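You operate a simulated robot arm through the tools that you are given. There is no shell and no other tool. Be economical: measure what you need, move in short steps, check, and stop when the job is done.

You run a simulated robot arm. Do the job below in one go: nothing can be reset, and whatever is moved stays where it is left.

Task
Fetch the orange cleaning pad and set it on the plywood board.

The check looks at the end state, three seconds after you hand in, the way a careful person would. Anything else that was tipped, shoved, dropped, spilled or broken makes it a failure.

Robot
A 7-joint arm with a two-finger parallel gripper, fixed in place. Base frame: the origin is at the foot of the arm, x ahead of it, y to its left, z up; the work surface is at about z = 0. Readings come in m, degrees, newtons and seconds.
With the tool pointing down near the work surface it reaches from about 0.22 to 0.58 m from the base axis. Its first joint turns from -66.0 to 66.0 degrees. Payload 2.5 kg.
The TCP is the grasp point between the finger pads, 0.023 m short of the fingertips. In the tool frame z runs along the fingers and y along their closing line. Largest opening 0.094 m; finger width 0.038, thickness 0.01; the body of the gripper, 0.054 by 0.096 m, starts 0.039 m behind the TCP.
Orientation is that of the tool frame in the base frame, as [roll, pitch, yaw] about the fixed x, y, z axes, in that order (R = Rz(yaw) Ry(pitch) Rx(roll)). With the fingers straight down and closing along the base's y, the tool's x points along the base's -x, its y along +y and its z along -z.

Tools
- The arm moves only by the tool send_rows. Its argument "plan" is a list of rows, each a list of 3 entries, a list of its own where there are three numbers: the shift along the tool's x, y, z in m, then the turn, a rotation vector about the tool's x, y, z in degrees, then the finger opening in m, from 0 to 0.094. In form: [[[x, y, z], [rx, ry, rz], grip], ...]. A call has 1 to 10 rows; each row shifts and turns the commanded pose from where the row before left it, along the tool's axes as they then stand. A row lasts 0.2 s, in which the tool goes at most 0.05 m and 8.6 degrees; a call with a longer step from one row to the next is refused whole, and so is a gripper value outside its range. Where a pose cannot be reached the arm comes as near as it can. A force on the tool above 40 N (or 10 N above the force at the start of the call, whichever is more), or a blocked arm, ends the call early, and 0.2 s more pass. The fingers move at their own pace (about 0.108 m/s each) and stop on an object; they squeeze with about 29 N. The grip force told is the motor's: it shows also when the fingers shut on nothing. Time passes only in rows, and 0.2 s behind the last, so rows that do not move let the fingers close. It gives the time, the measured TCP pose, the force on the tool (base axes), the opening and the grip force at its end, in the units of the frame above (readings bear some noise).
- Cameras (640 x 400 px; columns grow to the right, rows downward): "scene" is fixed at [0.1234, -0.4118, 0.539]; the picture's right is [0.78, -0.62, 0.00], its down [-0.39, -0.49, -0.78] and it looks along [0.49, 0.61, -0.63] (base axes); focal length 313 px, centre (320, 200). "wrist" rides on the gripper at [0.086, 0.016, -0.075] in the tool frame; the picture's right is [-0.18, 0.98, 0.00], its down [-0.58, -0.11, -0.81] and it looks along [-0.79, -0.15, 0.59] (tool axes); focal length 243 px, centre (320, 200). There is no depth. A picture from a camera that has moved, and an enlarged one, comes with that camera's place and axes in the base frame and with its lens.
- snapshot(camera): a new picture of that camera. It takes no simulated time.
- inspect(camera, box): a new picture of the part [left, top, right, bottom] of that camera's present view, enlarged. It takes no simulated time.
- finish_job(): hands the job in; it is judged then, once.

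Work in short steps. Places have to be worked out from the pictures, the camera data and where the tool is seen: move nearer, look again, correct. Check each grasp and each placing, and mend what went wrong. You have 90 turns and 38 pictures in all, those below and enlarged ones among them. Open the gripper and draw the arm clear of the work before you hand the job in, unless the task says otherwise; then end with one line.

The tools are called after "Emit:" by a JSON object that holds its "fn" and its "kwargs". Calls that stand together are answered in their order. send_rows: Moves the arm, as the interface text tells. Its arguments: {"type":"object","properties":{"plan":{"type":"array","items":{"type":"array"}}},"required":["plan"]} The other tools are called the same way: snapshot (camera) takes a picture; inspect (camera, box) takes an enlarged picture of a part of a camera's view; finish_job () hands the job in.

At the start:

```text
t: 0.0
ee_pos: [0.3411, 0.0291, 0.3292]
orientation: [-179.8, 0.0, 180.0]
contact_force: [-0.7, 0.5, -0.6]
opening: 0.0942
gripper_force: 0.0
```

scene: 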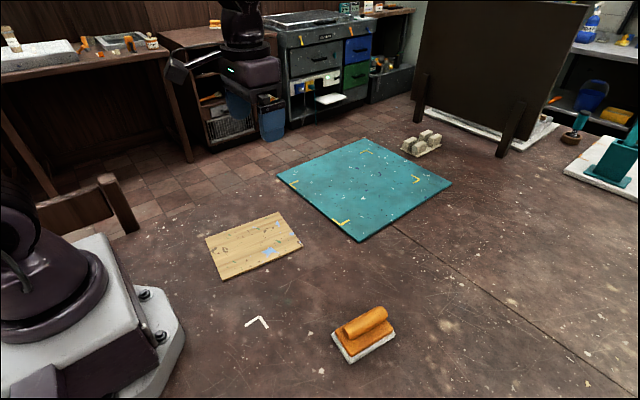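
wrist: 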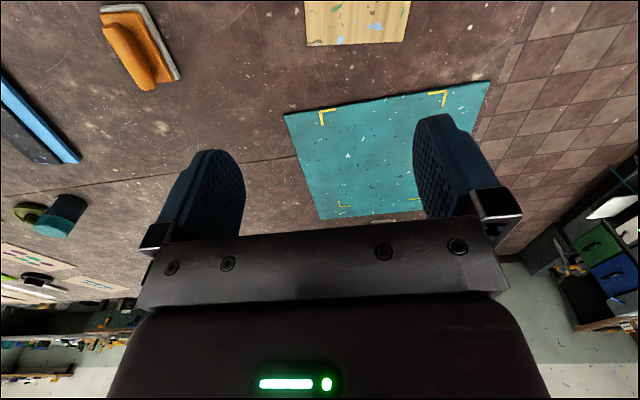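

The pad appears to be near (0.35, -0.24) and the plywood board near (0.32, 0.08). I'll enlarge both to get their orientation and dimensions.

Emit:
{"fn": "inspect", "kwargs": {"camera": "scene", "box": [310, 290, 422, 370]}}

Emit:
{"fn": "inspect", "kwargs": {"camera": "scene", "box": [190, 200, 316, 290]}}

```text
5.00 times, centred on (366, 330) of scene
camera zoom: at [0.1234, -0.4118, 0.539], right [0.78, -0.62, 0.0], down [-0.39, -0.49, -0.78], along [0.49, 0.61, -0.63], focal length 1566 px, centre (90, -450)
```

zoom: 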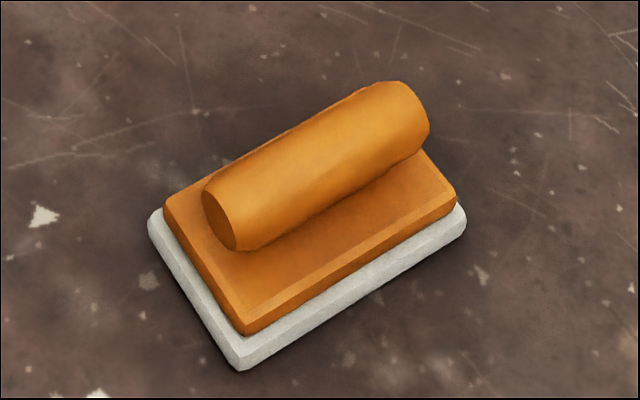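

```text
4.44 times, centred on (253, 245) of scene
camera zoom: at [0.1234, -0.4118, 0.539], right [0.78, -0.62, 0.0], down [-0.39, -0.49, -0.78], along [0.49, 0.61, -0.63], focal length 1392 px, centre (618, 0)
```

zoom: 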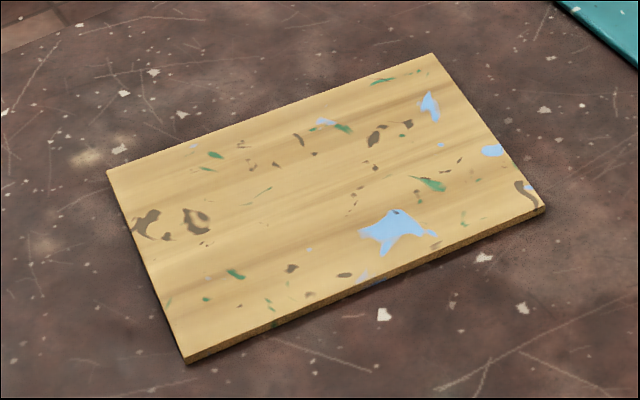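

The pad centre works out to about (0.362, -0.239), with its long axis at -9° and the handle along it. The board centre is about (0.323, 0.083), also at about -8°. I'll move above the pad, turn to match and look again.

Emit:
{"fn": "send_rows", "kwargs": {"plan": [[[-0.0029, -0.0383, 0.0143], [0, 0, 0], 0.094], [[-0.0029, -0.0383, 0.0143], [0, 0, 0], 0.094], [[-0.0029, -0.0383, 0.0143], [0, 0, 0], 0.094], [[-0.0029, -0.0383, 0.0143], [0, 0, 0], 0.094], [[-0.0029, -0.0383, 0.0143], [0, 0, 0], 0.094], [[-0.0029, -0.0383, 0.0143], [0, 0, 0], 0.094], [[-0.0029, -0.0383, 0.0143], [0, 0, 0], 0.094], [[0, 0, 0], [0, 0, 4.4], 0.094], [[0, 0, 0], [0, 0, 4.4], 0.094], [[0, 0, 0], [0, 0, 0], 0.094]]}}

Emit:
{"fn": "snapshot", "kwargs": {"camera": "wrist"}}

Emit:
{"fn": "snapshot", "kwargs": {"camera": "scene"}}

```text
t: 2.2
ee_pos: [0.3618, -0.2402, 0.2286]
orientation: [-180.0, 0.0, 171.3]
contact_force: [1.2, -0.5, -0.4]
opening: 0.0939
gripper_force: 0.1
```

```text
33 pictures are left
camera wrist: at [0.2801, -0.211, 0.3037], right [0.33, 0.94, 0.0], down [0.56, -0.2, 0.81], along [0.76, -0.27, -0.59], focal length 243 px, centre (320, 200)
```

wrist: 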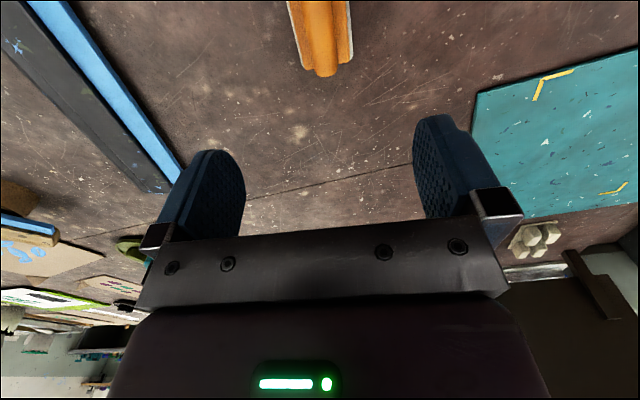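

```text
32 pictures are left
```

scene: 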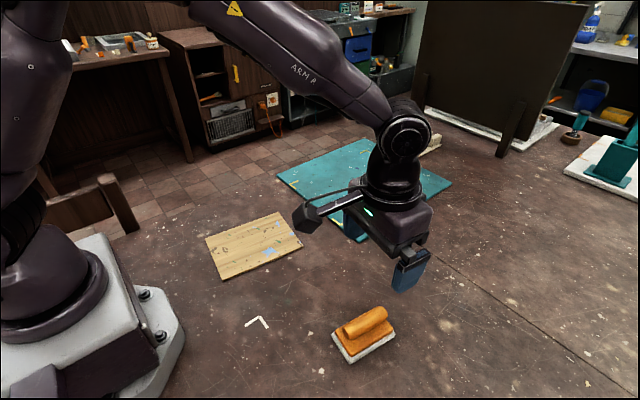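

The wrist view agrees with my estimate to within a few millimetres. I'll go down to z≈0.11 with open fingers and look again.

Emit:
{"fn": "send_rows", "kwargs": {"plan": [[[0, 0, 0.04], [0, 0, 0], 0.094], [[0, 0, 0.04], [0, 0, 0], 0.094], [[0, 0, 0.04], [0, 0, 0], 0.094], [[0, 0, 0], [0, 0, 0], 0.094]]}}

Emit:
{"fn": "inspect", "kwargs": {"camera": "scene", "box": [300, 250, 440, 380]}}

Emit:
{"fn": "snapshot", "kwargs": {"camera": "wrist"}}

```text
t: 3.2
ee_pos: [0.364, -0.2394, 0.1087]
orientation: [180.0, 0.1, 171.2]
contact_force: [-0.3, -0.3, -0.1]
opening: 0.0937
gripper_force: 0.1
```

```text
3.08 times, centred on (370, 315) of scene
camera zoom: at [0.1234, -0.4118, 0.539], right [0.78, -0.62, 0.0], down [-0.39, -0.49, -0.78], along [0.49, 0.61, -0.63], focal length 964 px, centre (166, -154)
```

zoom: 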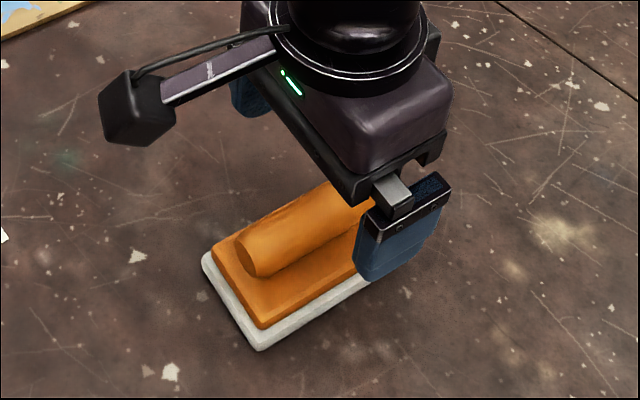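

```text
30 pictures are left
camera wrist: at [0.2817, -0.2111, 0.184], right [0.33, 0.94, 0.0], down [0.56, -0.2, 0.81], along [0.76, -0.27, -0.59], focal length 243 px, centre (320, 200)
```

wrist: 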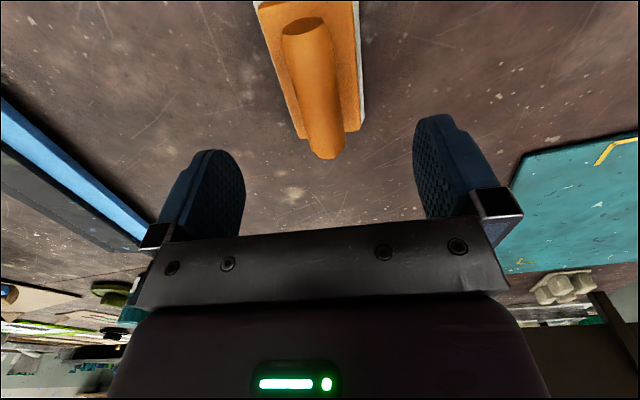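

The handle axis is centred near (0.3635, -0.242) and lines up with the tool. I'll descend to TCP z≈0.052 so the fingertips stay above the orange plate, then check.

Emit:
{"fn": "send_rows", "kwargs": {"plan": [[[0, -0.002, 0.03], [0, 0, 0], 0.094], [[0, 0, 0.027], [0, 0, 0], 0.094], [[0, 0, 0], [0, 0, 0], 0.094]]}}

Emit:
{"fn": "inspect", "kwargs": {"camera": "scene", "box": [310, 270, 430, 370]}}

Emit:
{"fn": "snapshot", "kwargs": {"camera": "wrist"}}

```text
t: 4.0
ee_pos: [0.3635, -0.2415, 0.0506]
orientation: [-179.9, 0.0, 171.2]
contact_force: [0.1, -0.6, 0.3]
opening: 0.0942
gripper_force: 0.1
```

```text
4.00 times, centred on (370, 320) of scene
camera zoom: at [0.1234, -0.4118, 0.539], right [0.78, -0.62, 0.0], down [-0.39, -0.49, -0.78], along [0.49, 0.61, -0.63], focal length 1253 px, centre (120, -280)
```

zoom: 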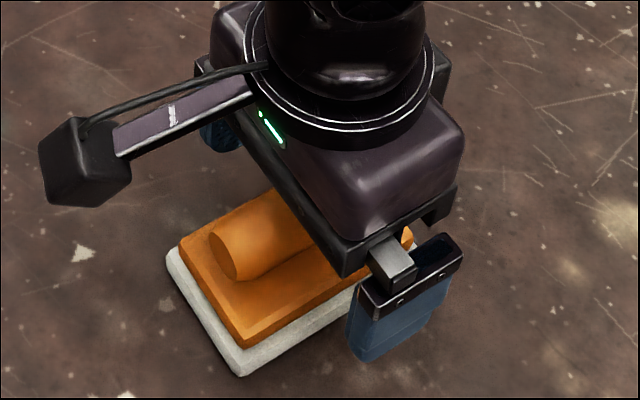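

```text
28 pictures are left
camera wrist: at [0.2812, -0.2118, 0.1261], right [0.33, 0.94, 0.0], down [0.56, -0.2, 0.81], along [0.76, -0.27, -0.59], focal length 243 px, centre (320, 200)
```

wrist: 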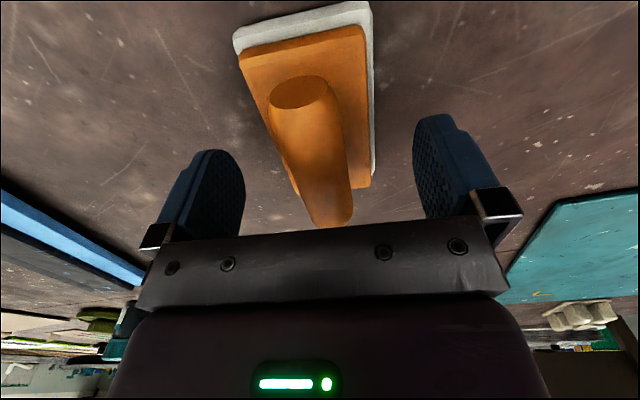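

The handle axis is at about z=0.031 with radius 0.012, and the plate top is at about 0.018. I'll go down 5 mm more, which puts the fingertips at about 0.023, and then close.

Emit:
{"fn": "send_rows", "kwargs": {"plan": [[[0, 0, 0.005], [0, 0, 0], 0.094], [[0, 0, 0], [0, 0, 0], 0.06], [[0, 0, 0], [0, 0, 0], 0.03], [[0, 0, 0], [0, 0, 0], 0.01], [[0, 0, 0], [0, 0, 0], 0.01], [[0, 0, 0], [0, 0, 0], 0.01]]}}

Emit:
{"fn": "snapshot", "kwargs": {"camera": "wrist"}}

```text
t: 5.4
ee_pos: [0.3619, -0.2419, 0.046]
orientation: [-179.9, 0.0, 171.2]
contact_force: [-0.3, 0.0, -1.1]
opening: 0.0594
gripper_force: 28.9
```

```text
27 pictures are left
camera wrist: at [0.2802, -0.2126, 0.1214], right [0.33, 0.94, 0.0], down [0.56, -0.2, 0.81], along [0.76, -0.27, -0.59], focal length 243 px, centre (320, 200)
```

wrist: 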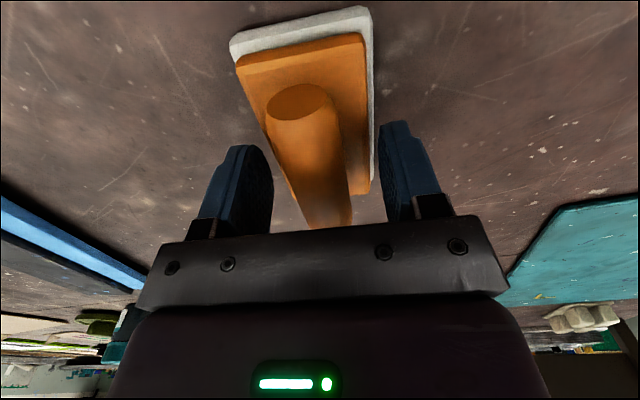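

The fingers stopped at 0.059, which is wider than the handle, so they may be against the base's sides. I'll look from the scene camera.

Emit:
{"fn": "inspect", "kwargs": {"camera": "scene", "box": [320, 280, 420, 360]}}

Emit:
{"fn": "inspect", "kwargs": {"camera": "wrist", "box": [190, 0, 450, 240]}}

```text
5.00 times, centred on (370, 320) of scene
camera zoom: at [0.1235, -0.4118, 0.539], right [0.78, -0.62, 0.0], down [-0.39, -0.49, -0.78], along [0.49, 0.61, -0.63], focal length 1566 px, centre (70, -400)
```

zoom: 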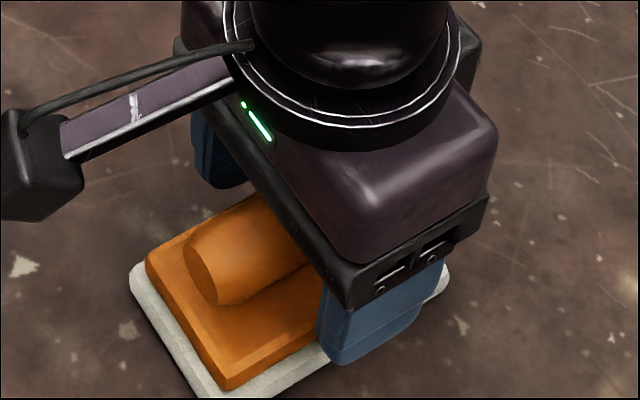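

```text
1.67 times, centred on (320, 120) of wrist
camera zoom: at [0.2802, -0.2126, 0.1214], right [0.33, 0.94, 0.0], down [0.56, -0.2, 0.81], along [0.76, -0.27, -0.59], focal length 404 px, centre (320, 333)
```

zoom: 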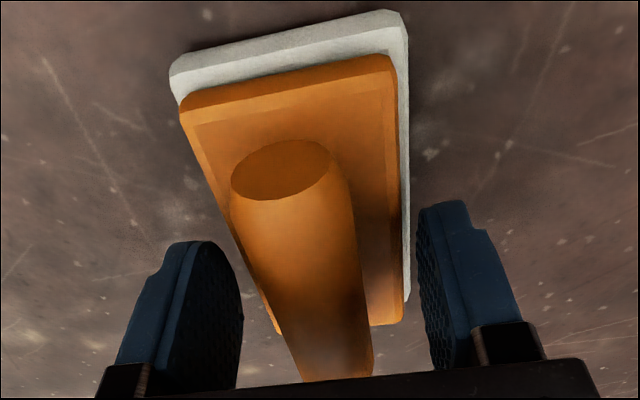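

The tips caught the sides of the base plate, so the plate top is higher than I judged. I'll open, rise 9 mm and close on the handle alone.

Emit:
{"fn": "send_rows", "kwargs": {"plan": [[[0, 0, 0], [0, 0, 0], 0.094], [[0, 0, 0], [0, 0, 0], 0.094], [[0, 0, -0.009], [0, 0, 0], 0.094], [[0, 0, 0], [0, 0, 0], 0.094], [[0, 0, 0], [0, 0, 0], 0.05], [[0, 0, 0], [0, 0, 0], 0.01], [[0, 0, 0], [0, 0, 0], 0.01], [[0, 0, 0], [0, 0, 0], 0.01], [[0, 0, 0], [0, 0, 0], 0.01]]}}

Emit:
{"fn": "inspect", "kwargs": {"camera": "wrist", "box": [190, 0, 450, 240]}}

```text
t: 7.4
ee_pos: [0.363, -0.242, 0.0551]
orientation: [-180.0, 0.0, 171.2]
contact_force: [-0.2, -0.1, 0.6]
opening: 0.0255
gripper_force: 29.1
```

```text
1.67 times, centred on (320, 120) of wrist
camera zoom: at [0.28, -0.2127, 0.1301], right [0.33, 0.94, 0.0], down [0.56, -0.2, 0.81], along [0.76, -0.27, -0.59], focal length 404 px, centre (320, 333)
```

zoom: 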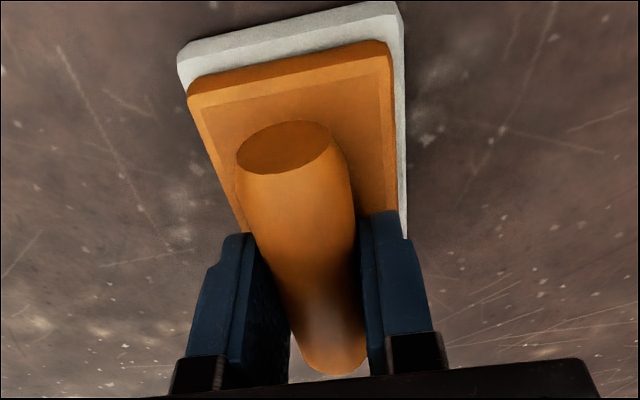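

The fingers now hold the handle at 0.0255 m. I'll lift about 4 cm and check that the pad comes along.

Emit:
{"fn": "send_rows", "kwargs": {"plan": [[[0, 0, -0.01], [0, 0, 0], 0.01], [[0, 0, -0.015], [0, 0, 0], 0.01], [[0, 0, -0.02], [0, 0, 0], 0.01], [[0, 0, 0], [0, 0, 0], 0.01]]}}

Emit:
{"fn": "inspect", "kwargs": {"camera": "scene", "box": [300, 250, 440, 370]}}

```text
t: 8.4
ee_pos: [0.3606, -0.24, 0.0987]
orientation: [-180.0, 0.0, 171.2]
contact_force: [0.5, 0.1, -1.2]
opening: 0.0252
gripper_force: 28.8
```

```text
3.33 times, centred on (370, 310) of scene
camera zoom: at [0.1234, -0.4118, 0.539], right [0.78, -0.62, 0.0], down [-0.39, -0.49, -0.78], along [0.49, 0.61, -0.63], focal length 1044 px, centre (153, -167)
```

zoom: 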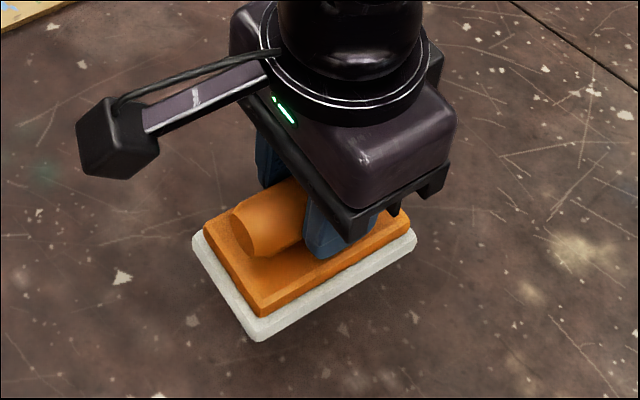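

The pad is lifted and level. I'll carry it about 0.325 m to above the board centre at z≈0.13.

Emit:
{"fn": "send_rows", "kwargs": {"plan": [[[0.0097, 0.0348, -0.0036], [0, 0, 0], 0.01], [[0.0097, 0.0348, -0.0036], [0, 0, 0], 0.01], [[0.0097, 0.0348, -0.0036], [0, 0, 0], 0.01], [[0.0097, 0.0348, -0.0036], [0, 0, 0], 0.01], [[0.0097, 0.0348, -0.0036], [0, 0, 0], 0.01], [[0.0097, 0.0348, -0.0036], [0, 0, 0], 0.01], [[0.0097, 0.0348, -0.0036], [0, 0, 0], 0.01], [[0.0097, 0.0348, -0.0036], [0, 0, 0], 0.01], [[0.0097, 0.0348, -0.0036], [0, 0, 0], 0.01], [[0, 0, 0], [0, 0, 0], 0.01]]}}

Emit:
{"fn": "snapshot", "kwargs": {"camera": "scene"}}

```text
t: 10.6
ee_pos: [0.3218, 0.0822, 0.1347]
orientation: [-180.0, 0.0, 171.1]
contact_force: [0.8, -0.4, -1.0]
opening: 0.0254
gripper_force: 28.4
```

```text
22 pictures are left
```

scene: 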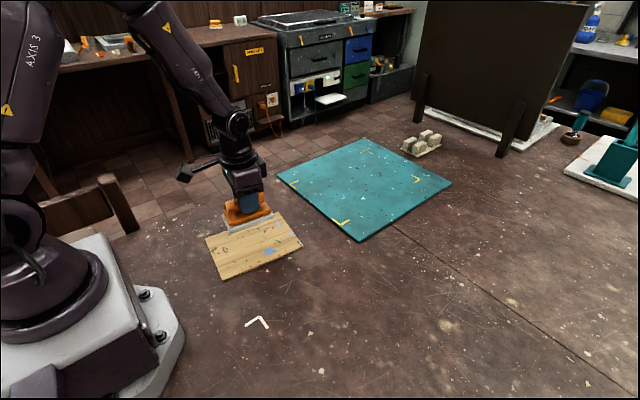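

The pad is in position above the board. I'll descend to TCP z≈0.070 and check the gap and placement.

Emit:
{"fn": "send_rows", "kwargs": {"plan": [[[0, 0, 0.03], [0, 0, 0], 0.01], [[0, 0, 0.025], [0, 0, 0], 0.01], [[0, 0, 0.01], [0, 0, 0], 0.01], [[0, 0, 0], [0, 0, 0], 0.01]]}}

Emit:
{"fn": "inspect", "kwargs": {"camera": "scene", "box": [190, 180, 316, 290]}}

```text
t: 11.6
ee_pos: [0.3245, 0.0806, 0.0666]
orientation: [-179.9, -0.1, 171.3]
contact_force: [0.9, -0.9, -0.3]
opening: 0.0256
gripper_force: 28.5
```

```text
3.64 times, centred on (253, 235) of scene
camera zoom: at [0.1235, -0.4117, 0.539], right [0.78, -0.62, 0.0], down [-0.39, -0.49, -0.78], along [0.49, 0.61, -0.63], focal length 1139 px, centre (564, 73)
```

zoom: 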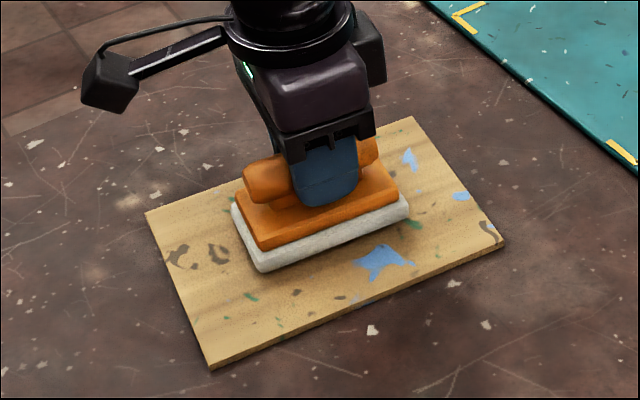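

The pad is centred and just above the board. I'll lower it in small steps and watch the force.

Emit:
{"fn": "send_rows", "kwargs": {"plan": [[[0, 0, 0.002], [0, 0, 0], 0.01], [[0, 0, 0.002], [0, 0, 0], 0.01], [[0, 0, 0], [0, 0, 0], 0.01]]}}

```text
t: 12.4
ee_pos: [0.3238, 0.0801, 0.0629]
orientation: [-180.0, 0.0, 171.2]
contact_force: [-0.1, -0.2, -0.2]
opening: 0.0258
gripper_force: 29.1
```

There is no contact yet at z=0.063, so I'll continue in millimetre steps.

Emit:
{"fn": "send_rows", "kwargs": {"plan": [[[0, 0, 0.001], [0, 0, 0], 0.01], [[0, 0, 0.001], [0, 0, 0], 0.01], [[0, 0, 0], [0, 0, 0], 0.01]]}}

Emit:
{"fn": "inspect", "kwargs": {"camera": "scene", "box": [220, 210, 290, 260]}}

```text
t: 13.2
ee_pos: [0.3241, 0.081, 0.0624]
orientation: [179.9, 0.0, 171.3]
contact_force: [-1.1, -0.1, 2.0]
opening: 0.0254
gripper_force: 28.8
```

```text
8.00 times, centred on (255, 235) of scene
camera zoom: at [0.1234, -0.4118, 0.539], right [0.78, -0.62, 0.0], down [-0.39, -0.49, -0.78], along [0.49, 0.61, -0.63], focal length 2506 px, centre (840, -80)
```

zoom: 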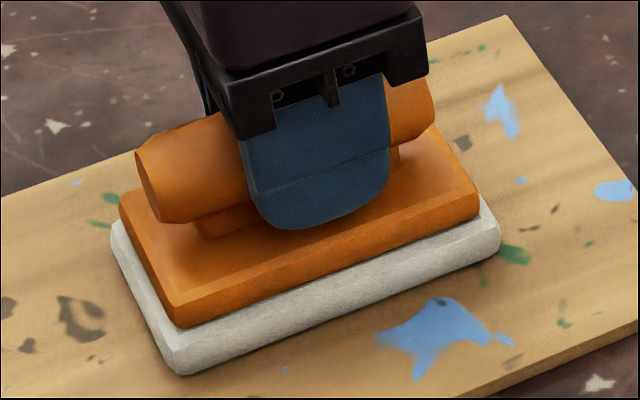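

A 2 N upward force and a stalled z show the pad resting on the board. I'll open the fingers and rise straight up.

Emit:
{"fn": "send_rows", "kwargs": {"plan": [[[0, 0, 0], [0, 0, 0], 0.035], [[0, 0, 0], [0, 0, 0], 0.06], [[0, 0, 0], [0, 0, 0], 0.06], [[0, 0, -0.02], [0, 0, 0], 0.06], [[0, 0, -0.04], [0, 0, 0], 0.07], [[0, 0, -0.045], [0, 0, 0], 0.09], [[0, 0, -0.045], [0, 0, 0], 0.094], [[0, 0, -0.04], [0, 0, 0], 0.094], [[0, 0, 0], [0, 0, 0], 0.094]]}}

Emit:
{"fn": "snapshot", "kwargs": {"camera": "scene"}}

Emit:
{"fn": "inspect", "kwargs": {"camera": "scene", "box": [190, 190, 316, 290]}}

```text
t: 15.2
ee_pos: [0.3269, 0.0833, 0.2519]
orientation: [-180.0, 0.0, 171.1]
contact_force: [-0.5, -0.9, -0.1]
opening: 0.094
gripper_force: 0.1
```

```text
19 pictures are left
```

scene: 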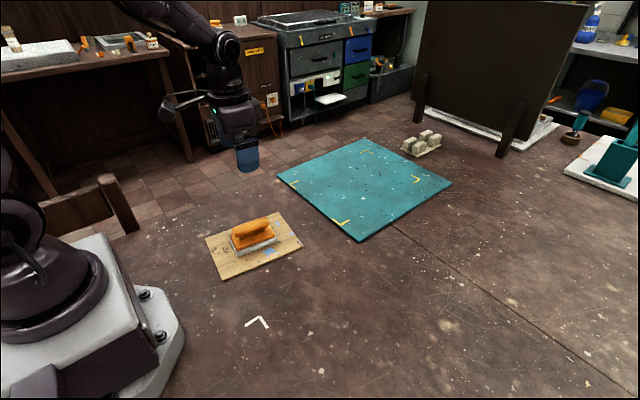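

```text
4.00 times, centred on (253, 240) of scene
camera zoom: at [0.1234, -0.4118, 0.539], right [0.78, -0.62, 0.0], down [-0.39, -0.49, -0.78], along [0.49, 0.61, -0.63], focal length 1253 px, centre (588, 40)
```

zoom: 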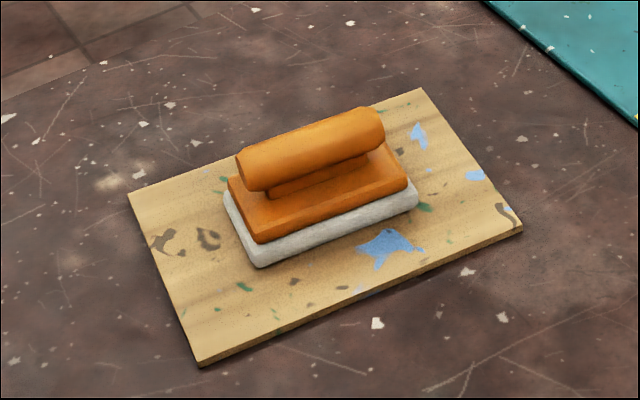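

The pad sits flat and centred on the plywood board, the board hasn't moved, and the gripper is open and clear. I'm handing in.

Emit:
{"fn": "finish_job", "kwargs": {}}

```text
The job is handed in.
```

The orange cleaning pad is resting flat near the middle of the plywood board, with the gripper open and the arm drawn clear; nothing else was moved.
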